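You operate a simulated robot arm through the tools that you are given. There is no shell and no other tool. Be economical: measure what you need, move in short steps, check, and stop when the job is done.

The job below is to be done with a simulated robot arm. You get a single attempt, and the scene is never put back.

JOB
Mop the puddle off the filter bench and rinse the orange pad.
Fine: lay the pad in the steel basin under the sample tap, run it, shut it; pad back.

The check looks at the end state, three seconds after you hand in, the way a careful person would. Anything else that was tipped, shoved, dropped, spilled or broken makes it a failure.

ROBOT AND FRAMES
A 6-joint arm with a two-finger parallel gripper, fixed in place. Base frame: the origin is at the foot of the arm, x ahead of it, y to its left, z up. Units: cm, rad, N and s.
With the tool pointing down near the work surface it reaches from about 34 to 76 cm from the base axis. Its first joint turns from -1.152 to 1.152 rad. Payload 2.45 kg.
The tool frame sits at the grasp point between the pads (the TCP): z along the fingers, y along the line on which they close. The tips reach 2.4 cm beyond it. Largest opening 6.8 cm; finger width 1.7, thickness 1; the body of the gripper, 4 by 7 cm, starts 4.1 cm behind the TCP.
Orientation is told as [roll, pitch, yaw] about the base's x, y, z axes, in that order, counted from this pose: with the fingers straight down and closing along the base's y, the tool's x points along the base's -x, its y along +y and its z along -z.

CONTROLS
- The arm moves only by the tool send_rows. Its argument "increments" is a list of rows, each a list of 7 numbers: the finger opening in cm, from 0 to 6.8, then the shift along the tool's x, y, z in units of 20 mm (1.0 is 20 mm), then the turn, a rotation vector about the tool's x, y, z in units of 5 degrees (1.0 is 5 degrees). In form: [[claw, dx, dy, dz, wx, wy, wz], ...]. A call has 1 to 12 rows; each row shifts and turns the commanded pose from where the row before left it, along the tool's axes as they then stand. A call with a number of a shift or a turn outside -1 to 1 is refused whole. Each row takes 0.2 s and may step no farther than 5 cm and 0.15 rad from the row before; otherwise, or with a gripper value out of range, the whole call is refused. A pose out of reach is approached as far as the arm can. The call stops where the force on the tool passes 90 N (or 10 N more than at its start, if that is more) or the arm is blocked; 0.2 s more then pass. Each finger travels about 10.8 cm/s and halts on what it meets, pressing with about 24 N; the grip force reading is that of the motor and also rises with nothing between the fingers. The clock runs only during rows and for 0.2 s after the last one: add rows that do not move to give the fingers time. The reply holds the time, the measured pose of the TCP, the force on the tool along the base axes, the opening and the grip force, in the units named above and with some noise, with the torque about the TCP (base axes, N m) and any sound that the robot's microphone picked up.
- Cameras (640 x 400 px; columns grow to the right, rows downward): "scene" is fixed at [17.89, 43.55, 145.49]; the picture's right is [-0.55, -0.84, 0.00], its down [-0.54, 0.36, -0.76] and it looks along [0.64, -0.42, -0.65] (base axes); focal length 214 px, centre (320, 200). "wrist" rides on the gripper at [8.4, 1.1, -7.5] in the tool frame; the picture's right is [-0.13, 0.99, 0.00], its down [-0.60, -0.08, -0.79] and it looks along [-0.79, -0.10, 0.61] (tool axes); focal length 251 px, centre (320, 200). There is no depth. A picture from a camera that has moved, and an enlarged one, comes with that camera's place and axes in the base frame and with its lens.
- camera(camera): a new picture of that camera. It takes no simulated time.
- enlarge(camera, box): a new picture of the part [left, top, right, bottom] of that camera's present view, enlarged. It takes no simulated time.
- job_done(): hands the job in; it is judged then, once.

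Work in short steps. Places have to be worked out from the pictures, the camera data and where the tool is seen: move nearer, look again, correct. Check each grasp and each placing, and mend what went wrong. You have 120 turns and 84 pictures in all, those below and enlarged ones among them. Open the gripper and draw the arm clear of the work before you hand the job in, unless the task says otherwise; then end with one line.

The tools are called after "Call:" as a command line: name --pt "numbers of a row" for each row, then --argument value for the rest, lists and objects as JSON in quotes. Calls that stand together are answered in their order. send_rows: Moves the arm, as the interface text tells. Its arguments: {"type":"object","properties":{"increments":{"type":"array","items":{"type":"array","items":{"type":"number"}}}},"required":["increments"]} The other tools are called the same way: camera (camera) takes a picture; enlarge (camera, box) takes an enlarged picture of a part of a camera's view; job_done () hands the job in.

At the start:

```text
clock: 0.0
tool_pos: [50.12, 3.54, 128.63]
ee_rot: [0.0, -0.002, 0.002]
wrist_force: [0.4, 0.0, 0.4]
moment: [0.0, 0.01, 0.02]
width: 6.82
grasp_force: 0.1
```

scene: 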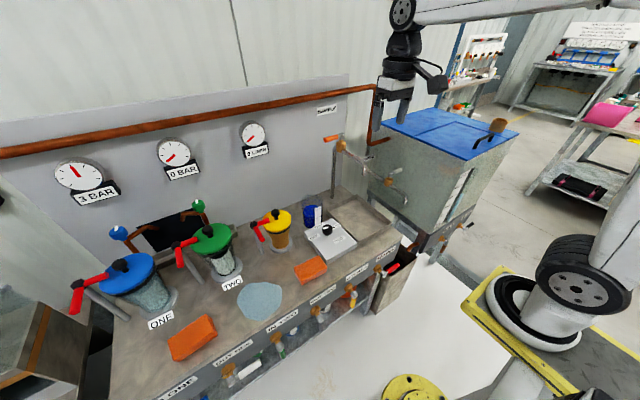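
wrist: 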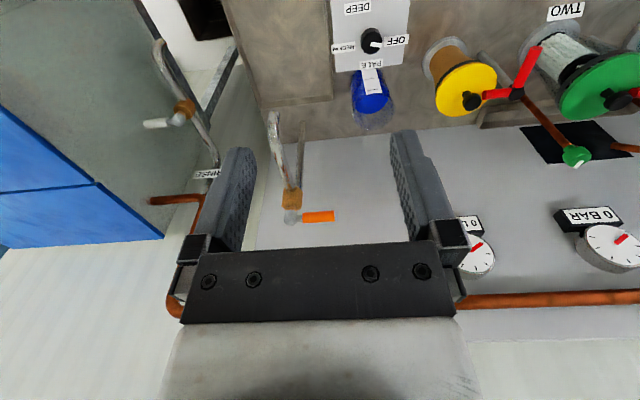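

I'll look closely at the bench parts before moving.

Call:
enlarge --camera "scene" --box '[140, 190, 300, 290]'

Call:
enlarge --camera "scene" --box '[280, 120, 440, 220]'

Call:
enlarge --camera "scene" --box '[140, 270, 300, 370]'

Call:
enlarge --camera "scene" --box '[280, 200, 440, 300]'

```text
4.00 times, centred on (220, 240) of scene
camera zoom: at [17.89, 43.55, 145.49], right [-0.55, -0.84, 0.0], down [-0.54, 0.36, -0.76], along [0.64, -0.42, -0.65], focal length 858 px, centre (720, 40)
```

zoom: 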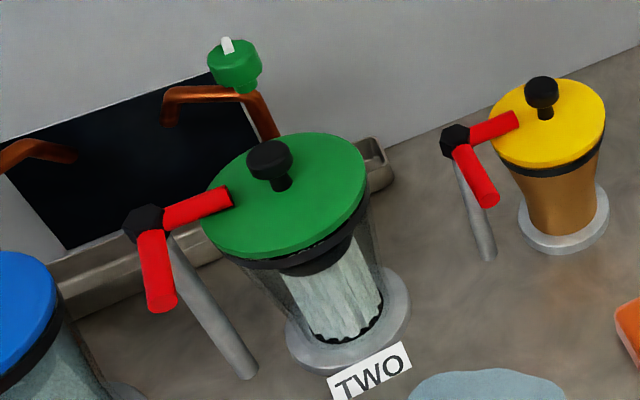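

```text
4.00 times, centred on (360, 170) of scene
camera zoom: at [17.89, 43.55, 145.49], right [-0.55, -0.84, 0.0], down [-0.54, 0.36, -0.76], along [0.64, -0.42, -0.65], focal length 858 px, centre (160, 320)
```

zoom: 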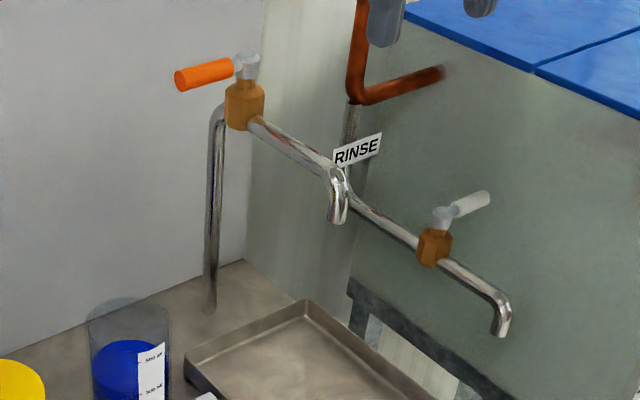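

```text
4.00 times, centred on (220, 320) of scene
camera zoom: at [17.89, 43.55, 145.49], right [-0.55, -0.84, 0.0], down [-0.54, 0.36, -0.76], along [0.64, -0.42, -0.65], focal length 858 px, centre (720, -280)
```

zoom: 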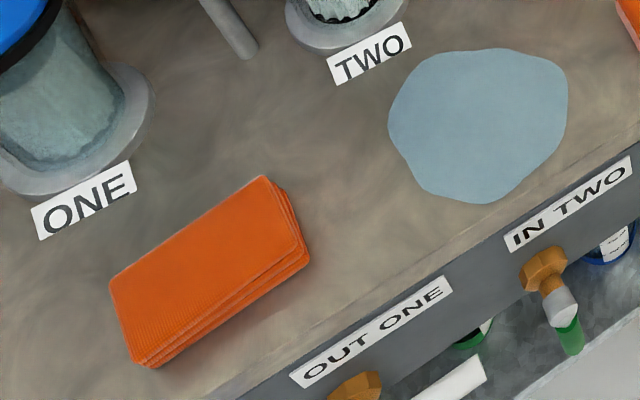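

```text
4.00 times, centred on (360, 250) of scene
camera zoom: at [17.89, 43.55, 145.49], right [-0.55, -0.84, 0.0], down [-0.54, 0.36, -0.76], along [0.64, -0.42, -0.65], focal length 858 px, centre (160, 0)
```

zoom: 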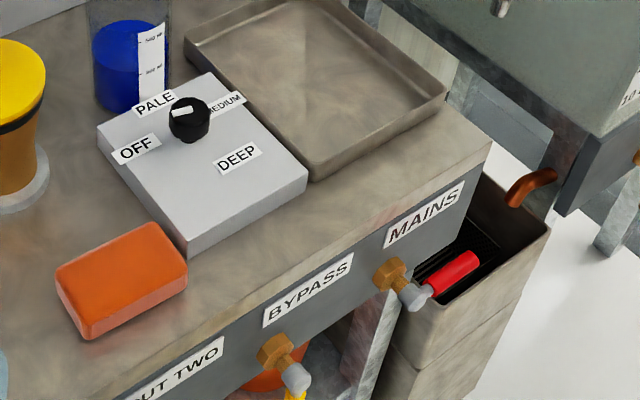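

The bench top is around z≈80; the sponge-like pad sits near (53,24), the folded cloth near (54,61), the puddle near (53,42) and the basin near (61,-5). I'll back off and move left and down to get a nearer wrist view.

Call:
send_rows --pt "6.8 0.5 1 0.6 0 0 0" --pt "6.8 0.5 1 0.6 0 0 0" --pt "6.8 0.5 1 0.8 0 0 0" --pt "6.8 0.5 1 0.8 0 0 0" --pt "6.8 0.5 1 0.8 0 0 0" --pt "6.8 0.5 1 0.8 0 0 0" --pt "6.8 0.5 1 0.8 0 0 0" --pt "6.8 0.5 1 0.8 0 0 0" --pt "6.8 0 1 0.8 0 0 0" --pt "6.8 0 1 0.8 0 0 0" --pt "6.8 0 1 0.8 0 0 0" --pt "6.8 0 1 0.8 0 0 0"

Call:
camera --camera "wrist"

Call:
camera --camera "scene"

```text
clock: 2.6
tool_pos: [42.15, 27.69, 110.26]
ee_rot: [0.001, -0.001, 0.001]
wrist_force: [-0.7, -0.5, 0.3]
moment: [0.01, -0.02, -0.02]
width: 6.79
grasp_force: 0.1
```

```text
77 pictures are left
camera wrist: at [33.69, 28.73, 117.74], right [0.13, 0.99, 0.0], down [0.6, -0.08, 0.79], along [0.79, -0.1, -0.61], focal length 251 px, centre (320, 200)
```

wrist: 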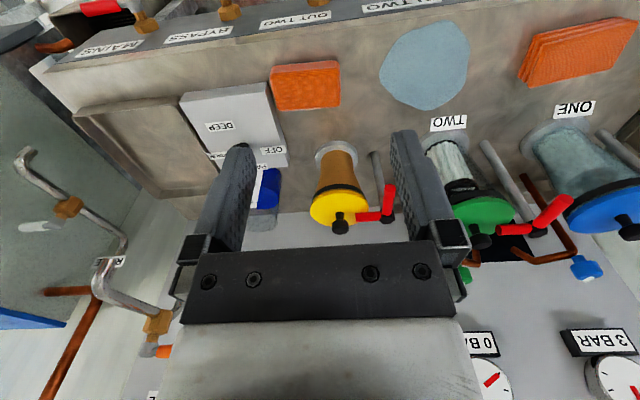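

```text
76 pictures are left
```

scene: 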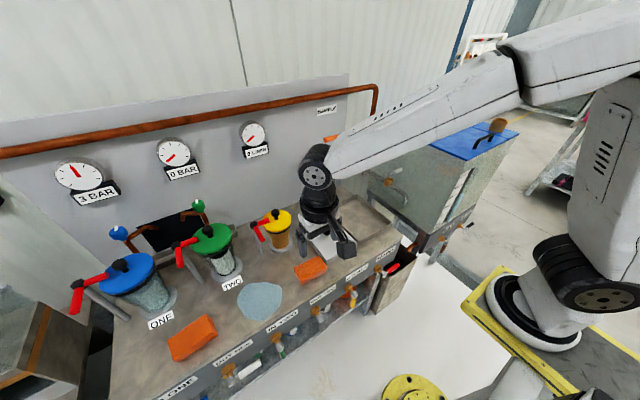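

Both cameras see the bench well from here; I'll enlarge the two orange things, the taps and the gauges.

Call:
enlarge --camera "wrist" --box '[250, 20, 410, 120]'

Call:
enlarge --camera "wrist" --box '[480, 0, 640, 100]'

Call:
enlarge --camera "wrist" --box '[0, 130, 240, 280]'

Call:
enlarge --camera "scene" --box '[40, 90, 360, 290]'

```text
4.00 times, centred on (330, 70) of wrist
camera zoom: at [33.69, 28.73, 117.74], right [0.13, 0.99, 0.0], down [0.6, -0.08, 0.79], along [0.79, -0.1, -0.61], focal length 1006 px, centre (280, 720)
```

zoom: 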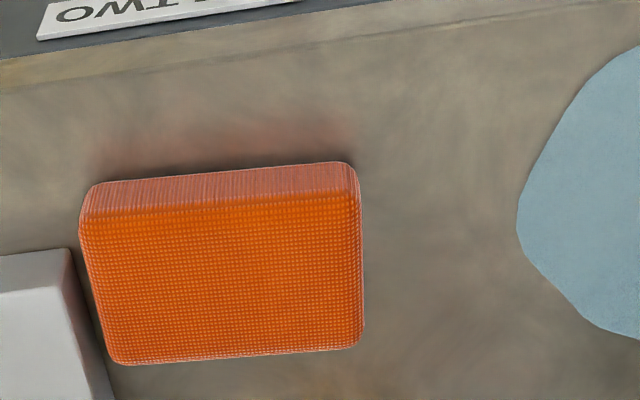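

```text
4.00 times, centred on (560, 50) of wrist
camera zoom: at [33.69, 28.73, 117.74], right [0.13, 0.99, 0.0], down [0.6, -0.08, 0.79], along [0.79, -0.1, -0.61], focal length 1006 px, centre (-640, 800)
```

zoom: 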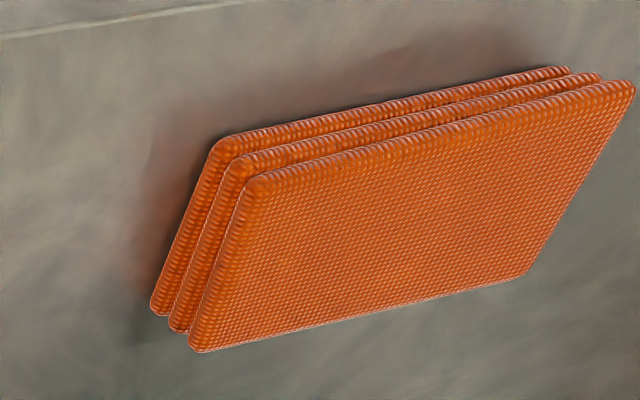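

```text
2.67 times, centred on (120, 205) of wrist
camera zoom: at [33.69, 28.73, 117.74], right [0.13, 0.99, 0.0], down [0.6, -0.08, 0.79], along [0.79, -0.1, -0.61], focal length 670 px, centre (853, 187)
```

zoom: 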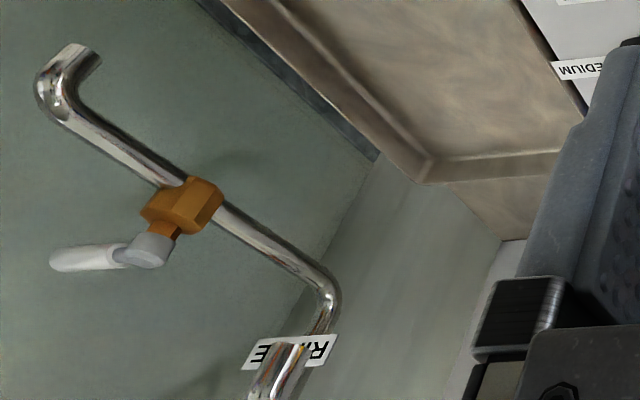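

```text
2.00 times, centred on (200, 190) of scene
camera zoom: at [17.89, 43.55, 145.49], right [-0.55, -0.84, 0.0], down [-0.54, 0.36, -0.76], along [0.64, -0.42, -0.65], focal length 429 px, centre (560, 220)
```

zoom: 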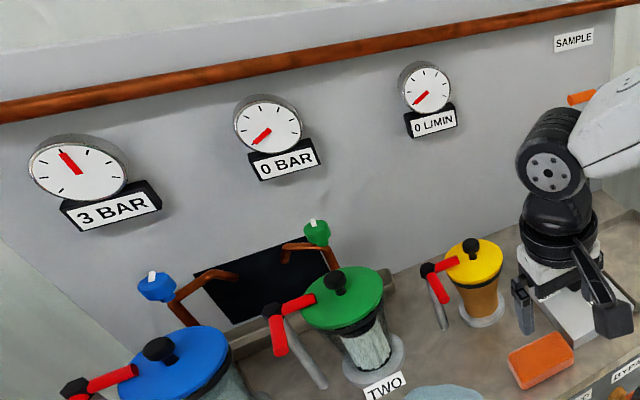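

The sample tap is the orange-handled one (SAMPLE label above it) over the steel tray. The pad in reach is the sponge at about (53.5, 24.5), ~9.5 cm along y and ~5.7 along x, top about z 82. I'll turn the gripper 94° so it closes along x.

Call:
send_rows --pt "6.8 0 0 0 0 0 1" --pt "6.8 0 0 0 0 0 1" --pt "6.8 0 0 0 0 0 1" --pt "6.8 0 0 0 0 0 1" --pt "6.8 0 0 0 0 0 1" --pt "6.8 0 0 0 0 0 1" --pt "6.8 0 0 0 0 0 1" --pt "6.8 0 0 0 0 0 1" --pt "6.8 0 0 0 0 0 1" --pt "6.8 0 0 0 0 0 1" --pt "6.8 0 0 0 0 0 1" --pt "6.8 0 0 0 0 0 1"

Call:
enlarge --camera "scene" --box '[200, 230, 440, 380]'

```text
clock: 5.2
tool_pos: [42.12, 27.53, 110.25]
ee_rot: [0.0, -0.001, -1.048]
wrist_force: [-0.6, -0.5, -0.2]
moment: [0.02, 0.01, 0.04]
width: 6.8
grasp_force: 0.1
```

```text
2.67 times, centred on (320, 305) of scene
camera zoom: at [17.89, 43.55, 145.49], right [-0.55, -0.84, 0.0], down [-0.54, 0.36, -0.76], along [0.64, -0.42, -0.65], focal length 572 px, centre (320, -80)
```

zoom: 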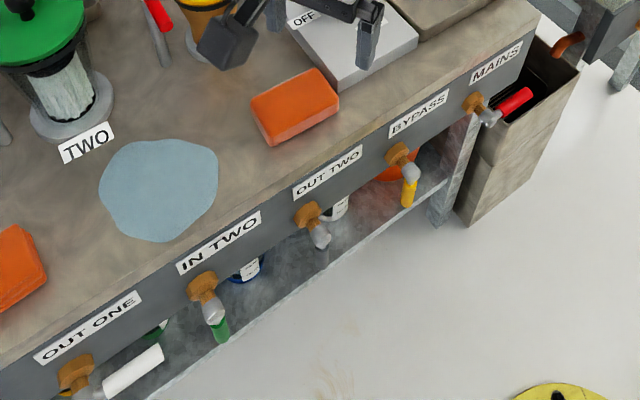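

Rotation works (yaw −60°). I'll finish to −94°.

Call:
send_rows --pt "6.8 0 0 0 0 0 1" --pt "6.8 0 0 0 0 0 1" --pt "6.8 0 0 0 0 0 1" --pt "6.8 0 0 0 0 0 1" --pt "6.8 0 0 0 0 0 1" --pt "6.8 0 0 0 0 0 1" --pt "6.8 0 0 0 0 0 0.8" --pt "6.8 0 0 0 0 0 0"

```text
clock: 7.0
tool_pos: [42.08, 27.41, 110.48]
ee_rot: [0.0, -0.001, -1.64]
wrist_force: [0.1, -1.2, -0.4]
moment: [0.02, 0.0, -0.01]
width: 6.82
grasp_force: 0.1
```

Now move over the pad at about z 92 and look.

Call:
send_rows --pt "6.8 -0.105 0.574 0.9 0 0 0" --pt "6.8 -0.105 0.574 0.9 0 0 0" --pt "6.8 -0.105 0.574 0.9 0 0 0" --pt "6.8 -0.105 0.574 0.9 0 0 0" --pt "6.8 -0.105 0.574 0.9 0 0 0" --pt "6.8 -0.105 0.574 0.9 0 0 0" --pt "6.8 -0.105 0.574 0.9 0 0 0" --pt "6.8 -0.105 0.574 0.9 0 0 0" --pt "6.8 -0.105 0.574 0.9 0 0 0" --pt "6.8 -0.105 0.574 0.9 0 0 0" --pt "6.8 0 0 0 0 0 0"

Call:
camera --camera "wrist"

Call:
enlarge --camera "scene" --box '[240, 200, 400, 300]'

```text
clock: 9.4
tool_pos: [53.52, 24.84, 92.31]
ee_rot: [0.0, -0.001, -1.641]
wrist_force: [0.6, 0.2, -0.1]
moment: [0.02, 0.01, 0.0]
width: 6.81
grasp_force: 0.1
```

```text
70 pictures are left
camera wrist: at [55.15, 33.07, 99.72], right [0.98, -0.2, 0.0], down [-0.12, -0.6, 0.79], along [-0.16, -0.78, -0.61], focal length 251 px, centre (320, 200)
```

wrist: 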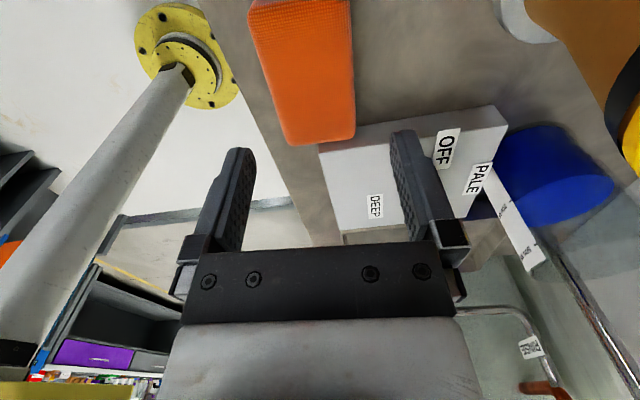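

```text
4.00 times, centred on (320, 250) of scene
camera zoom: at [17.89, 43.55, 145.49], right [-0.55, -0.84, 0.0], down [-0.54, 0.36, -0.76], along [0.64, -0.42, -0.65], focal length 858 px, centre (320, 0)
```

zoom: 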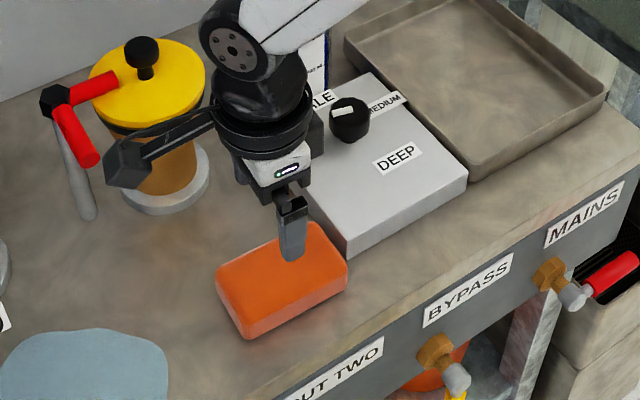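

Triangulating again puts the pad centre at about (52.8, 24.7), top z≈83. I'll shift 0.7 cm back toward the base and descend part way.

Call:
send_rows --pt "6.8 0 -0.36 0 0 0 0" --pt "6.8 0 0 0.8 0 0 0" --pt "6.8 0 0 0.8 0 0 0" --pt "6.8 0 0 0.5 0 0 0" --pt "6.8 0 0 0.5 0 0 0" --pt "6.8 0 0 0 0 0 0"

Call:
camera --camera "wrist"

Call:
enlarge --camera "scene" --box '[260, 220, 360, 282]'

```text
clock: 10.8
tool_pos: [52.71, 24.78, 87.14]
ee_rot: [-0.001, 0.0, -1.639]
wrist_force: [0.1, -0.1, -0.4]
moment: [-0.01, 0.02, 0.0]
width: 6.79
grasp_force: 0.0
```

```text
68 pictures are left
camera wrist: at [54.28, 33.05, 94.49], right [0.98, -0.2, 0.0], down [-0.12, -0.6, 0.79], along [-0.16, -0.78, -0.61], focal length 251 px, centre (320, 200)
```

wrist: 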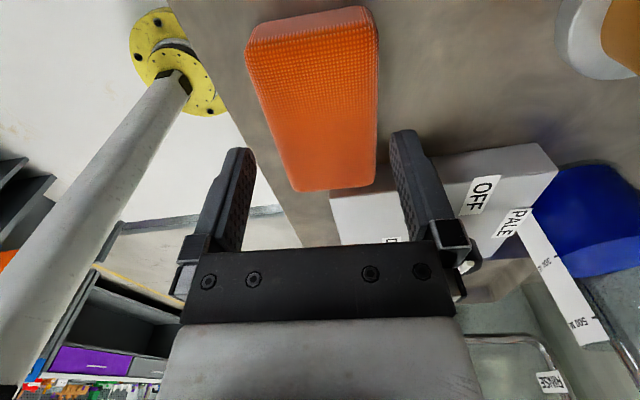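

```text
6.40 times, centred on (310, 251) of scene
camera zoom: at [17.89, 43.55, 145.49], right [-0.55, -0.84, 0.0], down [-0.54, 0.36, -0.76], along [0.64, -0.42, -0.65], focal length 1373 px, centre (384, -126)
```

zoom: 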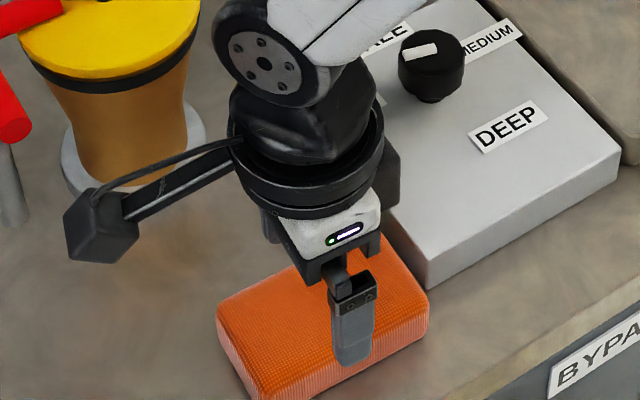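

Pad centre ≈ (52.9, 24.8); the fingers straddle it. Nudge +0.2 cm and descend to z≈82.4.

Call:
send_rows --pt "6.8 0 0.1 0.3 0 0 0" --pt "6.8 0 0 0.5 0 0 0" --pt "6.8 0 0 0.5 0 0 0" --pt "6.8 0 0 0.5 0 0 0" --pt "6.8 0 0 0.5 0 0 0" --pt "6.8 0 0 0 0 0 0"

Call:
enlarge --camera "scene" --box '[260, 220, 360, 282]'

```text
clock: 12.2
tool_pos: [53.02, 24.73, 82.42]
ee_rot: [0.001, -0.001, -1.641]
wrist_force: [0.2, 0.2, -0.3]
moment: [0.03, -0.01, -0.01]
width: 6.78
grasp_force: 0.0
```

```text
6.40 times, centred on (310, 251) of scene
camera zoom: at [17.89, 43.55, 145.49], right [-0.55, -0.84, 0.0], down [-0.54, 0.36, -0.76], along [0.64, -0.42, -0.65], focal length 1373 px, centre (384, -126)
```

zoom: 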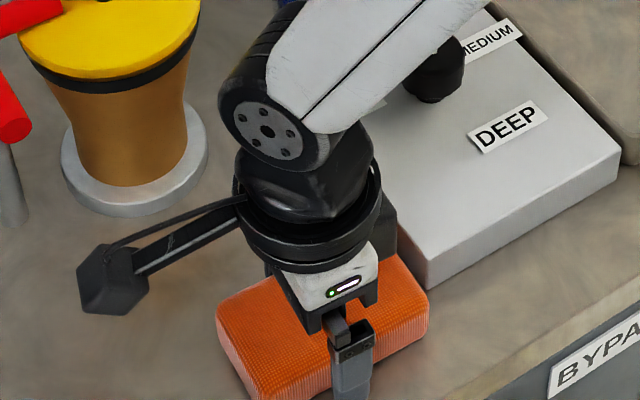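

Fingers straddle the pad without contact. Close.

Call:
send_rows --pt "5.5 0 0 0 0 0 0" --pt "4.5 0 0 0 0 0 0" --pt "3.5 0 0 0 0 0 0" --pt "3.5 0 0 0 0 0 0" --pt "3.5 0 0 0 0 0 0"

```text
clock: 13.4
tool_pos: [53.05, 24.61, 82.38]
ee_rot: [-0.002, 0.001, -1.64]
wrist_force: [0.1, -0.3, 0.0]
moment: [0.03, -0.02, -0.02]
width: 5.93
grasp_force: 24.1
```

Gripped at 5.93 cm. Lift 3 cm to verify and read the load, then I'll place it at the near edge of the puddle.

Call:
send_rows --pt "3.5 0 0 -0.5 0 0 0" --pt "3.5 0 0 -0.5 0 0 0" --pt "3.5 0 0 -0.5 0 0 0" --pt "3.5 0 0 0 0 0 0"

Call:
camera --camera "scene"

```text
clock: 14.4
tool_pos: [53.09, 24.8, 85.48]
ee_rot: [0.001, -0.001, -1.64]
wrist_force: [-0.5, -0.1, -0.5]
moment: [0.01, 0.03, -0.02]
width: 5.96
grasp_force: 24.4
```

```text
65 pictures are left
```

scene: 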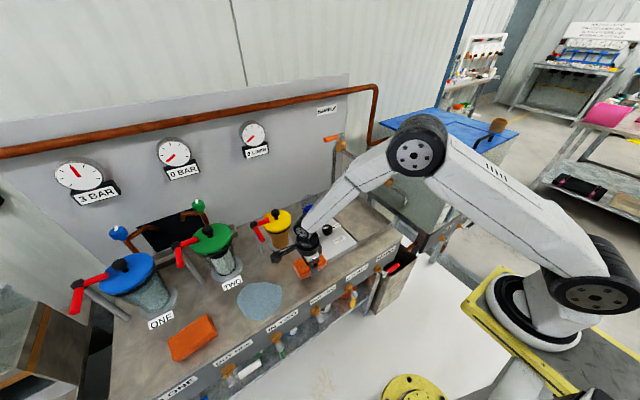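

The pad is held. Move above the puddle's right/near part (50.5, 38).

Call:
send_rows --pt "3.5 0.93 -0.25 0 0 0 0" --pt "3.5 0.93 -0.25 0 0 0 0" --pt "3.5 0.93 -0.25 0 0 0 0" --pt "3.5 0.93 -0.25 0 0 0 0" --pt "3.5 0.93 -0.25 0 0 0 0" --pt "3.5 0.93 -0.25 0 0 0 0" --pt "3.5 0.93 -0.25 0 0 0 0" --pt "3.5 0 0 0.5 0 0 0" --pt "3.5 0 0 0.5 0 0 0" --pt "3.5 0 0 0.5 0 0 0" --pt "3.5 0 0 0.05 0 0 0" --pt "3.5 0 0 0 0 0 0"

```text
clock: 17.0
tool_pos: [50.35, 38.15, 82.4]
ee_rot: [0.0, 0.0, -1.64]
wrist_force: [-3.1, -1.8, 7.9]
moment: [-0.15, 0.15, -0.05]
width: 5.93
grasp_force: 23.7
```

Pad pressed lightly (≈8 N). Stroke along +y, step +x, stroke back.

Call:
send_rows --pt "3.5 0.75 0 0 0 0 0" --pt "3.5 0.75 0 0 0 0 0" --pt "3.5 0.75 0 0 0 0 0" --pt "3.5 0.75 0 0 0 0 0" --pt "3.5 0.75 0 0 0 0 0" --pt "3.5 0 0.75 0 0 0 0" --pt "3.5 0 0.75 0 0 0 0" --pt "3.5 -0.75 0 0 0 0 0" --pt "3.5 -0.75 0 0 0 0 0" --pt "3.5 -0.75 0 0 0 0 0" --pt "3.5 -0.75 0 0 0 0 0" --pt "3.5 -0.75 0 0 0 0 0"

Call:
enlarge --camera "scene" --box '[180, 220, 340, 320]'

```text
clock: 19.6
tool_pos: [53.24, 37.79, 82.4]
ee_rot: [0.001, 0.001, -1.637]
wrist_force: [0.9, 6.4, 11.2]
moment: [0.5, -0.12, 0.04]
width: 5.93
grasp_force: 23.9
```

```text
4.00 times, centred on (260, 270) of scene
camera zoom: at [17.87, 43.55, 145.5], right [-0.55, -0.84, 0.0], down [-0.54, 0.36, -0.76], along [0.64, -0.42, -0.65], focal length 858 px, centre (560, -80)
```

zoom: 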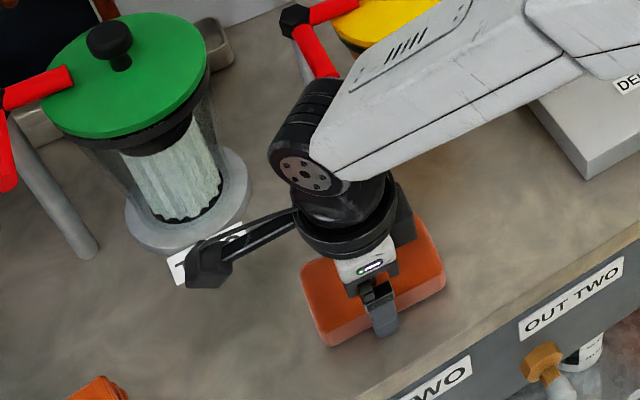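

The puddle already looks wiped; one more lane at x≈56, then lift and look.

Call:
send_rows --pt "3.5 0 0.75 0 0 0 0" --pt "3.5 0 0.7 0 0 0 0" --pt "3.5 0.75 0 0 0 0 0" --pt "3.5 0.75 0 0 0 0 0" --pt "3.5 0.75 0 0 0 0 0" --pt "3.5 0.75 0 0 0 0 0" --pt "3.5 0.7 0 0 0 0 0" --pt "3.5 -0.5 -0.7 -0.5 0 0 0" --pt "3.5 -0.9 -0.7 -1 0 0 0" --pt "3.5 -1 -0.7 -1 0 0 0" --pt "3.5 -1 0 -1 0 0 0" --pt "3.5 -1 0 -1 0 0 0"

Call:
camera --camera "scene"

Call:
camera --camera "wrist"

```text
clock: 22.2
tool_pos: [51.97, 36.42, 91.29]
ee_rot: [-0.001, -0.001, -1.641]
wrist_force: [0.3, -0.4, -1.5]
moment: [0.03, 0.0, 0.01]
width: 5.94
grasp_force: 24.4
```

```text
63 pictures are left
```

scene: 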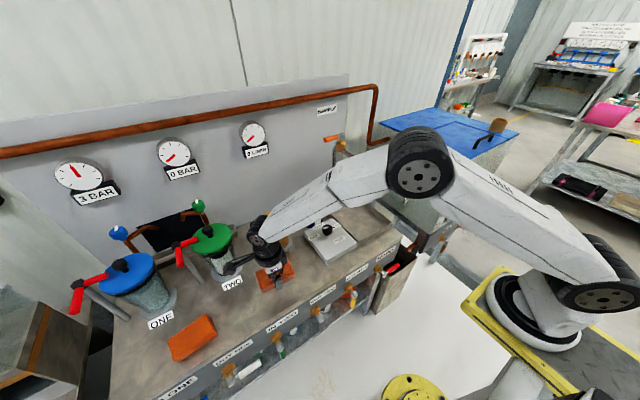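

```text
62 pictures are left
camera wrist: at [53.64, 44.71, 98.83], right [0.98, -0.2, 0.0], down [-0.12, -0.6, 0.79], along [-0.16, -0.78, -0.61], focal length 251 px, centre (320, 200)
```

wrist: 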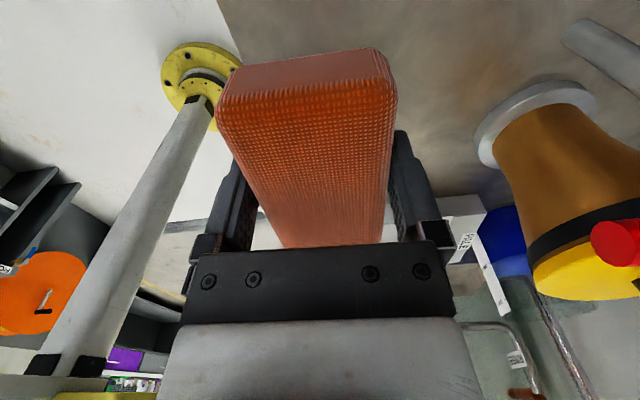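

The puddle is gone in view. Now carry the pad right toward the basin's near side, staying above the dosing box.

Call:
send_rows --pt "3.5 -1 -0.15 -0.2 0 0 0" --pt "3.5 -1 -0.15 -0.2 0 0 0" --pt "3.5 -1 -0.15 -0.2 0 0 0" --pt "3.5 -1 -0.15 -0.2 0 0 0" --pt "3.5 -1 -0.15 -0.2 0 0 0" --pt "3.5 -1 -0.15 -0.2 0 0 0" --pt "3.5 -1 -0.15 -0.2 0 0 0" --pt "3.5 -1 -0.15 0 0 0 0" --pt "3.5 -1 -0.15 0 0 0 0" --pt "3.5 -1 -0.15 0 0 0 0" --pt "3.5 -1 -0.05 0 0 0 0"

Call:
enlarge --camera "scene" --box '[140, 220, 340, 345]'

```text
clock: 24.6
tool_pos: [47.4, 14.61, 94.09]
ee_rot: [0.001, 0.0, -1.64]
wrist_force: [-0.3, -0.1, -0.7]
moment: [-0.01, 0.01, -0.01]
width: 5.94
grasp_force: 23.8
```

```text
3.20 times, centred on (240, 282) of scene
camera zoom: at [17.89, 43.55, 145.49], right [-0.55, -0.84, 0.0], down [-0.54, 0.36, -0.76], along [0.64, -0.42, -0.65], focal length 686 px, centre (576, -64)
```

zoom: 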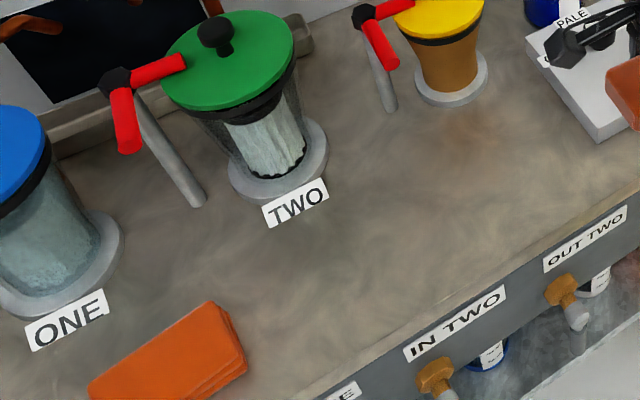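

The puddle is completely gone. Continue to y≈−5 at x≈46.

Call:
send_rows --pt "3.5 -1 0 0 0 0 0" --pt "3.5 -1 0 0 0 0 0" --pt "3.5 -1 0 0 0 0 0" --pt "3.5 -1 0 0 0 0 0" --pt "3.5 -1 0 0 0 0 0" --pt "3.5 -1 0 0 0 0 0" --pt "3.5 -1 0 0 0 0 0" --pt "3.5 -1 0 0 0 0 0" --pt "3.5 -1 0 0 0 0 0" --pt "3.5 -0.8 0 0 0 0 0"

Call:
send_rows --pt "3.5 0 0 0 0 0 -1" --pt "3.5 0 0 0 0 0 -1" --pt "3.5 0 0 0 0 0 -1" --pt "3.5 0 0 0 0 0 -1" --pt "3.5 0 0 0 0 0 -1" --pt "3.5 0 0 0 0 0 -1" --pt "3.5 0 0 0 0 0 -1" --pt "3.5 0 0 0 0 0 -1" --pt "3.5 0 0 0 0 0 -1" --pt "3.5 0 0 0 0 0 -1" --pt "3.5 0 0 0 0 0 -1" --pt "3.5 0 0 0 0 0 -1"

Call:
send_rows --pt "3.5 0 0 0 0 0 -1" --pt "3.5 0 0 0 0 0 -1" --pt "3.5 0 0 0 0 0 -1" --pt "3.5 0 0 0 0 0 -1" --pt "3.5 0 0 0 0 0 -1" --pt "3.5 0 0 0 0 0 -1" --pt "3.5 0 0 0 0 0 -0.8" --pt "3.5 0 0 0 0 0 0"

Call:
camera --camera "wrist"

Call:
camera --camera "scene"

```text
clock: 26.8
tool_pos: [46.0, -4.71, 94.17]
ee_rot: [-0.001, -0.002, -1.641]
wrist_force: [-0.1, 0.6, -1.0]
moment: [-0.03, 0.02, 0.0]
width: 5.95
grasp_force: 24.3
```

```text
clock: 29.4
tool_pos: [46.1, -4.91, 94.12]
ee_rot: [0.0, -0.001, -0.592]
wrist_force: [-0.1, 0.1, -1.0]
moment: [0.01, -0.04, 0.02]
width: 5.93
grasp_force: 24.1
```

```text
clock: 31.2
tool_pos: [45.94, -4.85, 94.25]
ee_rot: [0.0, -0.001, 0.002]
wrist_force: [-0.6, 0.8, -1.5]
moment: [-0.02, -0.01, -0.01]
width: 5.96
grasp_force: 23.8
```

```text
60 pictures are left
camera wrist: at [37.49, -3.82, 101.63], right [0.13, 0.99, 0.0], down [0.6, -0.08, 0.79], along [0.79, -0.1, -0.61], focal length 251 px, centre (320, 200)
```

wrist: 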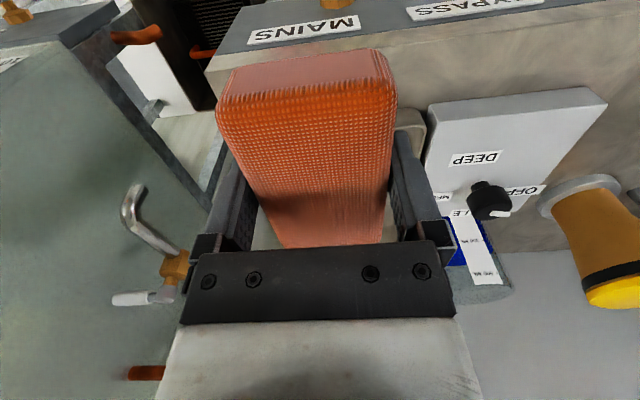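

```text
59 pictures are left
```

scene: 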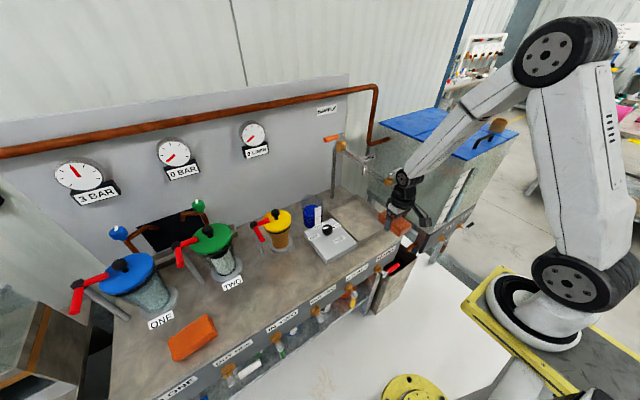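

Orientation is back to straight. Let me look at the tray and the spout in detail.

Call:
enlarge --camera "scene" --box '[310, 120, 438, 200]'

Call:
enlarge --camera "scene" --box '[310, 180, 438, 260]'

```text
5.00 times, centred on (374, 160) of scene
camera zoom: at [17.89, 43.55, 145.49], right [-0.55, -0.84, 0.0], down [-0.54, 0.36, -0.76], along [0.64, -0.42, -0.65], focal length 1072 px, centre (50, 400)
```

zoom: 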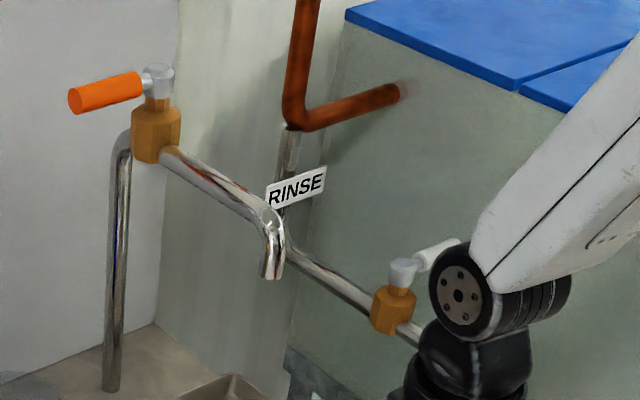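

```text
5.00 times, centred on (374, 220) of scene
camera zoom: at [17.89, 43.55, 145.49], right [-0.55, -0.84, 0.0], down [-0.54, 0.36, -0.76], along [0.64, -0.42, -0.65], focal length 1072 px, centre (50, 100)
```

zoom: 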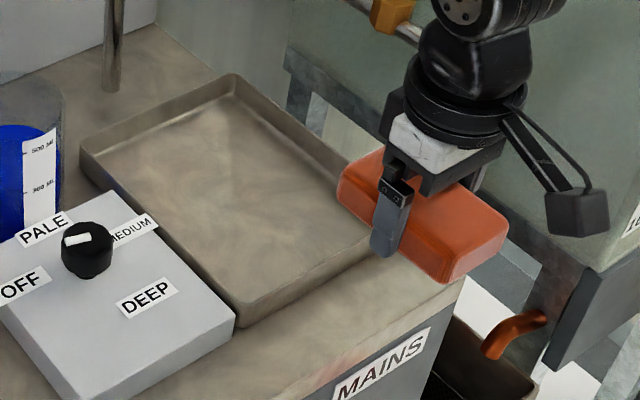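

I'll tilt the tool 25° (fingers forward) so the wrist stays clear of the spout (tip ≈ (62.5,−4.7,103)), then move over the tray.

Call:
send_rows --pt "3.5 0 0 0 0 -1 0" --pt "3.5 0 0 0 0 -1 0" --pt "3.5 0 0 0 0 -1 0" --pt "3.5 0 0 0 0 -1 0" --pt "3.5 0 0 0 0 -1 0" --pt "3.5 -0.77 0 0.79 0 0 0" --pt "3.5 -0.77 0 0.79 0 0 0" --pt "3.5 -0.77 0 0.79 0 0 0" --pt "3.5 -0.77 0 0.79 0 0 0" --pt "3.5 0 0 0 0 0 0"

Call:
camera --camera "scene"

Call:
camera --camera "wrist"

```text
clock: 33.4
tool_pos: [53.86, -4.14, 89.84]
ee_rot: [0.033, -0.31, 0.0]
wrist_force: [-0.6, -0.4, 0.0]
moment: [0.0, 0.01, -0.01]
width: 5.94
grasp_force: 24.3
out of reach, approached as far as the arm can: row 4, 5
```

```text
56 pictures are left
```

scene: 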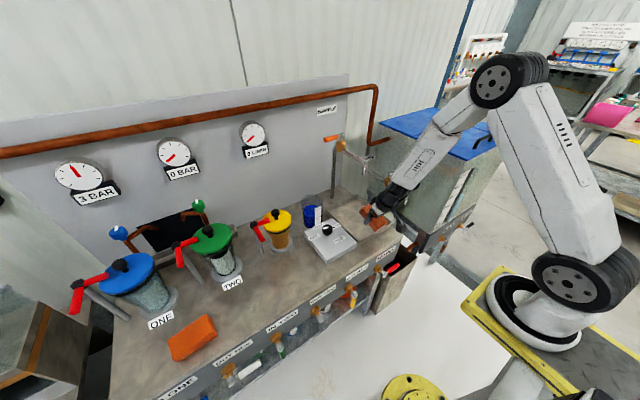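

```text
55 pictures are left
camera wrist: at [43.56, -3.41, 94.46], right [0.11, 0.99, 0.07], down [0.34, -0.11, 0.94], along [0.94, -0.08, -0.34], focal length 251 px, centre (320, 200)
```

wrist: 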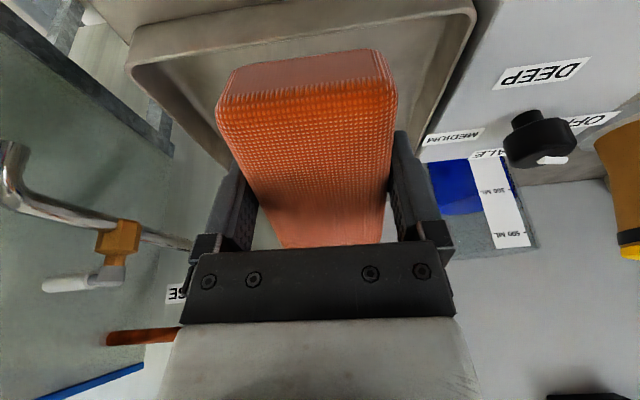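

Tilt got to 18° near the base; I'll move further over the tray and add the rest of the tilt there.

Call:
send_rows --pt "3.5 -0.77 -0.15 0.33 0 0 0" --pt "3.5 -0.77 -0.15 0.33 0 0 0" --pt "3.5 -0.77 -0.1 0.33 0 0 0" --pt "3.5 0 0 0 0 -1 0" --pt "3.5 0 0 0 0 -0.5 0" --pt "3.5 0 0 0 0 0 0"

Call:
enlarge --camera "scene" --box '[310, 140, 438, 220]'

```text
clock: 34.8
tool_pos: [58.8, -4.75, 89.56]
ee_rot: [0.049, -0.392, -0.004]
wrist_force: [-0.6, -0.3, -1.4]
moment: [-0.02, 0.02, -0.01]
width: 5.96
grasp_force: 23.7
```

```text
5.00 times, centred on (374, 180) of scene
camera zoom: at [17.89, 43.55, 145.49], right [-0.55, -0.84, 0.0], down [-0.54, 0.36, -0.76], along [0.64, -0.42, -0.65], focal length 1072 px, centre (50, 300)
```

zoom: 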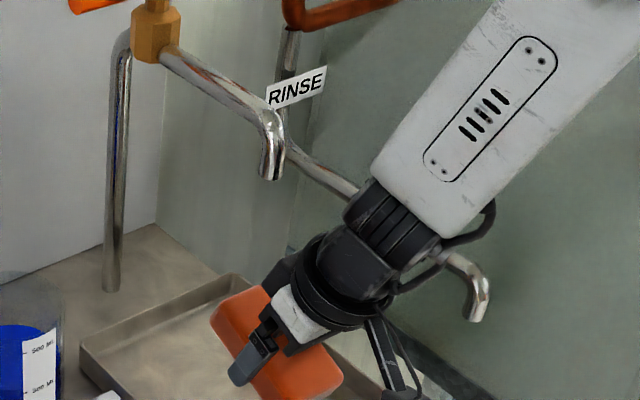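

Good clearance to the spout. Lower the pad toward the tray floor, watching force.

Call:
send_rows --pt "3.5 0 0 0.6 0.5 0 0" --pt "3.5 0.05 0 0.6 0 0 0" --pt "3.5 0.02 0 0.5 0 0 0" --pt "3.5 0 0 0.3 0 0 0" --pt "3.5 0 0 0.2 0 0 0" --pt "3.5 0 0 0 0 0 0"

Call:
enlarge --camera "scene" --box '[310, 160, 438, 240]'

```text
clock: 36.2
tool_pos: [60.3, -4.44, 86.27]
ee_rot: [0.046, -0.411, -0.004]
wrist_force: [-1.0, -0.7, -0.4]
moment: [-0.02, 0.03, -0.02]
width: 5.95
grasp_force: 23.9
out of reach, approached as far as the arm can: row 1
```

```text
5.00 times, centred on (374, 200) of scene
camera zoom: at [17.89, 43.55, 145.49], right [-0.55, -0.84, 0.0], down [-0.54, 0.36, -0.76], along [0.64, -0.42, -0.65], focal length 1072 px, centre (50, 200)
```

zoom: 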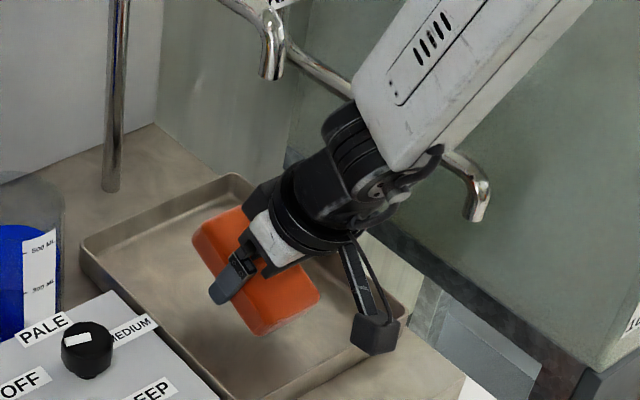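

Still free; lower slowly until contact.

Call:
send_rows --pt "3.5 0 -0.1 0.2 0 0 0" --pt "3.5 0.05 -0.1 0.2 0 0 0" --pt "3.5 0.05 0 0.15 0 0 0" --pt "3.5 0 0 0 0 0 0"

```text
clock: 37.2
tool_pos: [60.5, -4.89, 85.31]
ee_rot: [0.049, -0.412, -0.004]
wrist_force: [1.8, 0.9, -1.1]
moment: [0.0, -0.04, -0.01]
width: 5.95
grasp_force: 23.7
```

Call:
send_rows --pt "3.5 0.03 0 0.15 0 0 0" --pt "3.5 0.03 0 0.15 0 0 0" --pt "3.5 0 0 0 0 0 0"

Call:
enlarge --camera "scene" --box '[310, 160, 438, 240]'

```text
clock: 38.0
tool_pos: [60.73, -5.02, 84.73]
ee_rot: [0.047, -0.412, -0.004]
wrist_force: [-0.5, 0.4, -1.4]
moment: [-0.01, -0.03, 0.0]
width: 5.97
grasp_force: 24.3
```

```text
5.00 times, centred on (374, 200) of scene
camera zoom: at [17.89, 43.55, 145.49], right [-0.55, -0.84, 0.0], down [-0.54, 0.36, -0.76], along [0.64, -0.42, -0.65], focal length 1072 px, centre (50, 200)
```

zoom: 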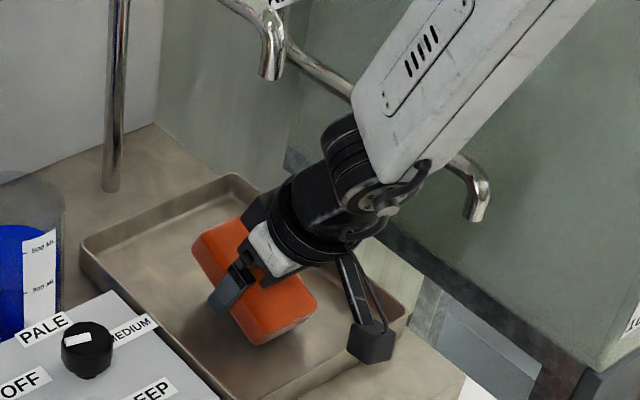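

No contact yet; a bit more.

Call:
send_rows --pt "3.5 0.03 0 0.15 0 0 0" --pt "3.5 0.03 0 0.15 0 0 0" --pt "3.5 0.03 0 0.1 0 0 0" --pt "3.5 0 0 0 0 0 0"

```text
clock: 39.0
tool_pos: [60.95, -4.79, 83.94]
ee_rot: [0.046, -0.418, -0.003]
wrist_force: [4.8, -0.7, 20.1]
moment: [-0.59, 0.51, 0.13]
width: 5.96
grasp_force: 23.5
```

Contact with the tray floor (20 N). Ease off slightly and open.

Call:
send_rows --pt "3.5 0 0 -0.06 0 0 0" --pt "5 0 0 0 0 0 0" --pt "6.8 0 0 0 0 0 0" --pt "6.8 0 0 0 0 0 0"

Call:
enlarge --camera "scene" --box '[310, 160, 438, 240]'

```text
clock: 40.0
tool_pos: [60.54, -4.85, 83.83]
ee_rot: [0.047, -0.411, -0.002]
wrist_force: [0.4, 0.2, -0.1]
moment: [-0.01, -0.02, 0.03]
width: 6.79
grasp_force: 0.1
```

```text
5.00 times, centred on (374, 200) of scene
camera zoom: at [17.89, 43.55, 145.49], right [-0.55, -0.84, 0.0], down [-0.54, 0.36, -0.76], along [0.64, -0.42, -0.65], focal length 1072 px, centre (50, 200)
```

zoom: 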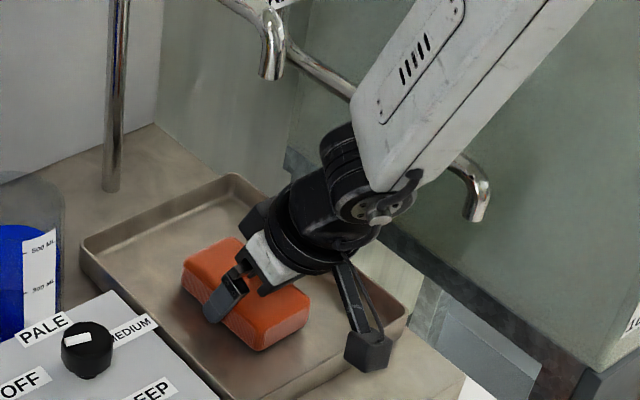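

Pad lies flat in the tray. Withdraw backwards along the tool axis and then toward the base.

Call:
send_rows --pt "6.8 0 0 -0.6 0 0 0" --pt "6.8 0 0 -0.8 0 0 0" --pt "6.8 0.2 0 -1 0 0 0" --pt "6.8 0.6 0 -1 0 0 0" --pt "6.8 1 0 -1 0 0 0" --pt "6.8 1 0 -1 0 0 0" --pt "6.8 0.5 0 -1 0 0 0" --pt "6.8 0 0 -1 0 0 0" --pt "6.8 0 0 -1 0 0 0" --pt "6.8 0 0 -1 0 0 0"

Call:
camera --camera "wrist"

Call:
camera --camera "scene"

```text
clock: 42.2
tool_pos: [47.15, -5.78, 98.5]
ee_rot: [0.047, -0.413, -0.005]
wrist_force: [0.0, -0.5, -0.4]
moment: [0.0, -0.04, 0.01]
width: 6.8
grasp_force: 0.0
```

```text
50 pictures are left
camera wrist: at [36.35, -4.97, 101.98], right [0.1, 0.99, 0.09], down [0.24, -0.12, 0.96], along [0.97, -0.08, -0.25], focal length 251 px, centre (320, 200)
```

wrist: 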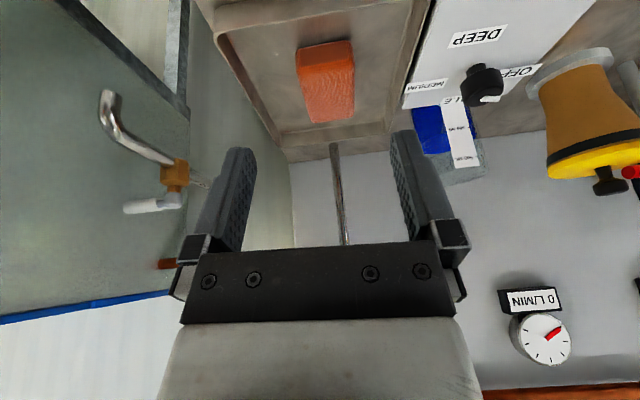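

```text
49 pictures are left
```

scene: 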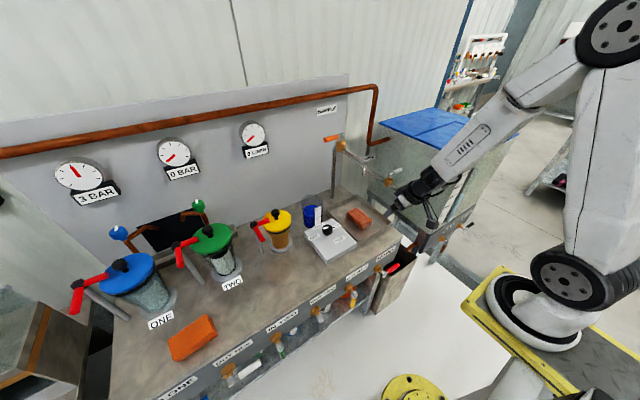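

Pad is at about (60.8,−4.5), under the spout. Now rise to view the sample tap handle from above.

Call:
send_rows --pt "6.8 -0.43 0 -1 0 0 0" --pt "6.8 -0.43 0 -1 0 0 0" --pt "6.8 -0.43 0 -1 0 0 0" --pt "6.8 -0.43 0 -1 0 0 0" --pt "6.8 -0.43 0 -1 0 0 0" --pt "6.8 -0.43 0 -1 0 0 0" --pt "6.8 -0.43 0 -1 0 0 0" --pt "6.8 -0.43 0 -1 0 0 0" --pt "6.8 -0.43 0 -1 0 0 0" --pt "6.8 -0.43 0 -1 0 0 0" --pt "6.8 -0.43 0 -1 0 0 0" --pt "6.8 -0.43 0 -1 0 0 0"

Call:
camera --camera "wrist"

Call:
enlarge --camera "wrist" --box '[240, 60, 400, 160]'

Call:
enlarge --camera "scene" --box '[306, 110, 386, 160]'

```text
clock: 44.8
tool_pos: [47.08, -6.69, 124.7]
ee_rot: [0.048, -0.411, -0.003]
wrist_force: [-0.8, 0.4, -0.5]
moment: [0.0, 0.03, -0.01]
width: 6.78
grasp_force: 0.0
```

```text
48 pictures are left
camera wrist: at [36.32, -5.93, 128.25], right [0.1, 0.99, 0.09], down [0.24, -0.12, 0.96], along [0.97, -0.08, -0.25], focal length 251 px, centre (320, 200)
```

wrist: 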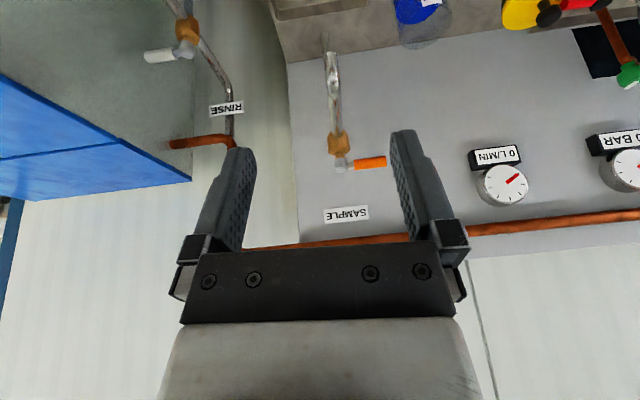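

```text
4.00 times, centred on (320, 110) of wrist
camera zoom: at [36.32, -5.93, 128.25], right [0.1, 0.99, 0.09], down [0.24, -0.12, 0.96], along [0.97, -0.08, -0.25], focal length 1006 px, centre (320, 560)
```

zoom: 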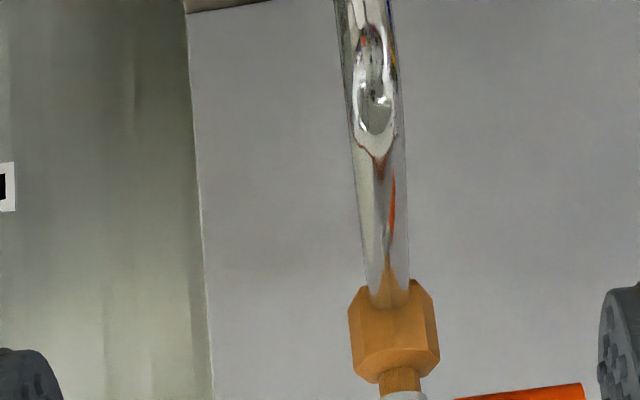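

```text
8.00 times, centred on (346, 135) of scene
camera zoom: at [17.88, 43.55, 145.49], right [-0.55, -0.84, 0.0], down [-0.54, 0.36, -0.76], along [0.64, -0.42, -0.65], focal length 1716 px, centre (112, 720)
```

zoom: 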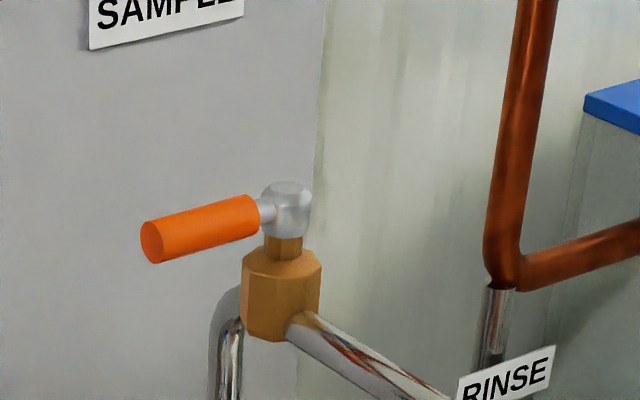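

Sample tap hub ≈ (76.8,−4.9,112); its lever points along +y to (77.3,2.4,112), across the pipe = closed. I'll spin the tool 45° so the open fingers can straddle the lever and swing it toward −x (in line with the spout).

Call:
send_rows --pt "5 0 0 0 0 0 1" --pt "5 0 0 0 0 0 1" --pt "5 0 0 0 0 0 1" --pt "5 0 0 0 0 0 1" --pt "5 0 0 0 0 0 1" --pt "5 0 0 0 0 0 1" --pt "5 0 0 0 0 0 1" --pt "5 0 0 0 0 0 1" --pt "5 0 0 0 0 0 1" --pt "5 0 0 0 0 0 0"

```text
clock: 47.0
tool_pos: [46.93, -6.71, 124.69]
ee_rot: [0.33, -0.256, -0.822]
wrist_force: [1.0, 0.2, -0.7]
moment: [0.0, 0.02, -0.01]
width: 4.99
grasp_force: 0.0
```

Axes as computed. Move to (72,−0.5,120), short of the lever.

Call:
send_rows --pt "5 -0.55 0.945 0.73 0 0 0" --pt "5 -0.55 0.945 0.73 0 0 0" --pt "5 -0.55 0.945 0.73 0 0 0" --pt "5 -0.55 0.945 0.73 0 0 0" --pt "5 -0.55 0.945 0.73 0 0 0" --pt "5 -0.55 0.945 0.73 0 0 0" --pt "5 -0.55 0.945 0.73 0 0 0" --pt "5 -0.55 0.945 0.73 0 0 0" --pt "5 -0.55 0.945 0.73 0 0 0" --pt "5 -0.55 0.945 0.73 0 0 0" --pt "5 0 0 0 0 0 0"

Call:
camera --camera "wrist"

Call:
enlarge --camera "scene" --box '[290, 90, 410, 165]'

```text
clock: 49.4
tool_pos: [72.26, -0.43, 119.82]
ee_rot: [0.33, -0.255, -0.823]
wrist_force: [-0.4, 0.6, 0.0]
moment: [0.0, 0.01, 0.01]
width: 5.01
grasp_force: 0.1
```

```text
45 pictures are left
camera wrist: at [64.41, 5.91, 124.88], right [0.72, 0.61, 0.34], down [0.03, -0.52, 0.85], along [0.7, -0.6, -0.39], focal length 251 px, centre (320, 200)
```

wrist: 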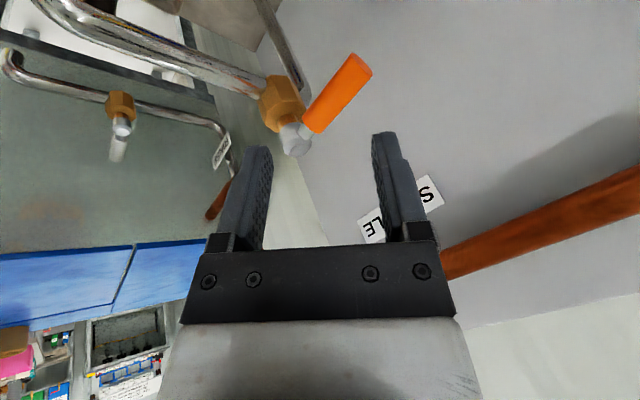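

```text
5.33 times, centred on (350, 128) of scene
camera zoom: at [17.89, 43.55, 145.49], right [-0.55, -0.84, 0.0], down [-0.54, 0.36, -0.76], along [0.64, -0.42, -0.65], focal length 1144 px, centre (160, 587)
```

zoom: 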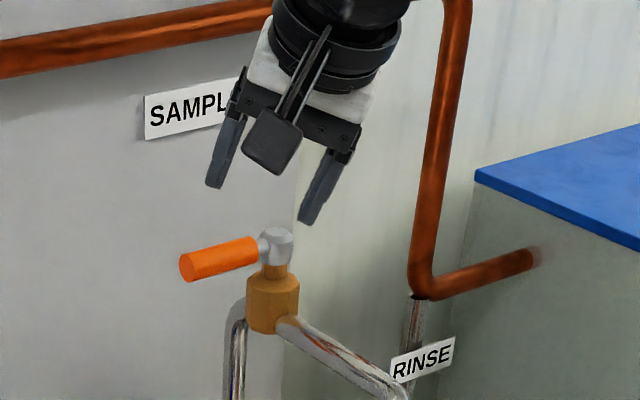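

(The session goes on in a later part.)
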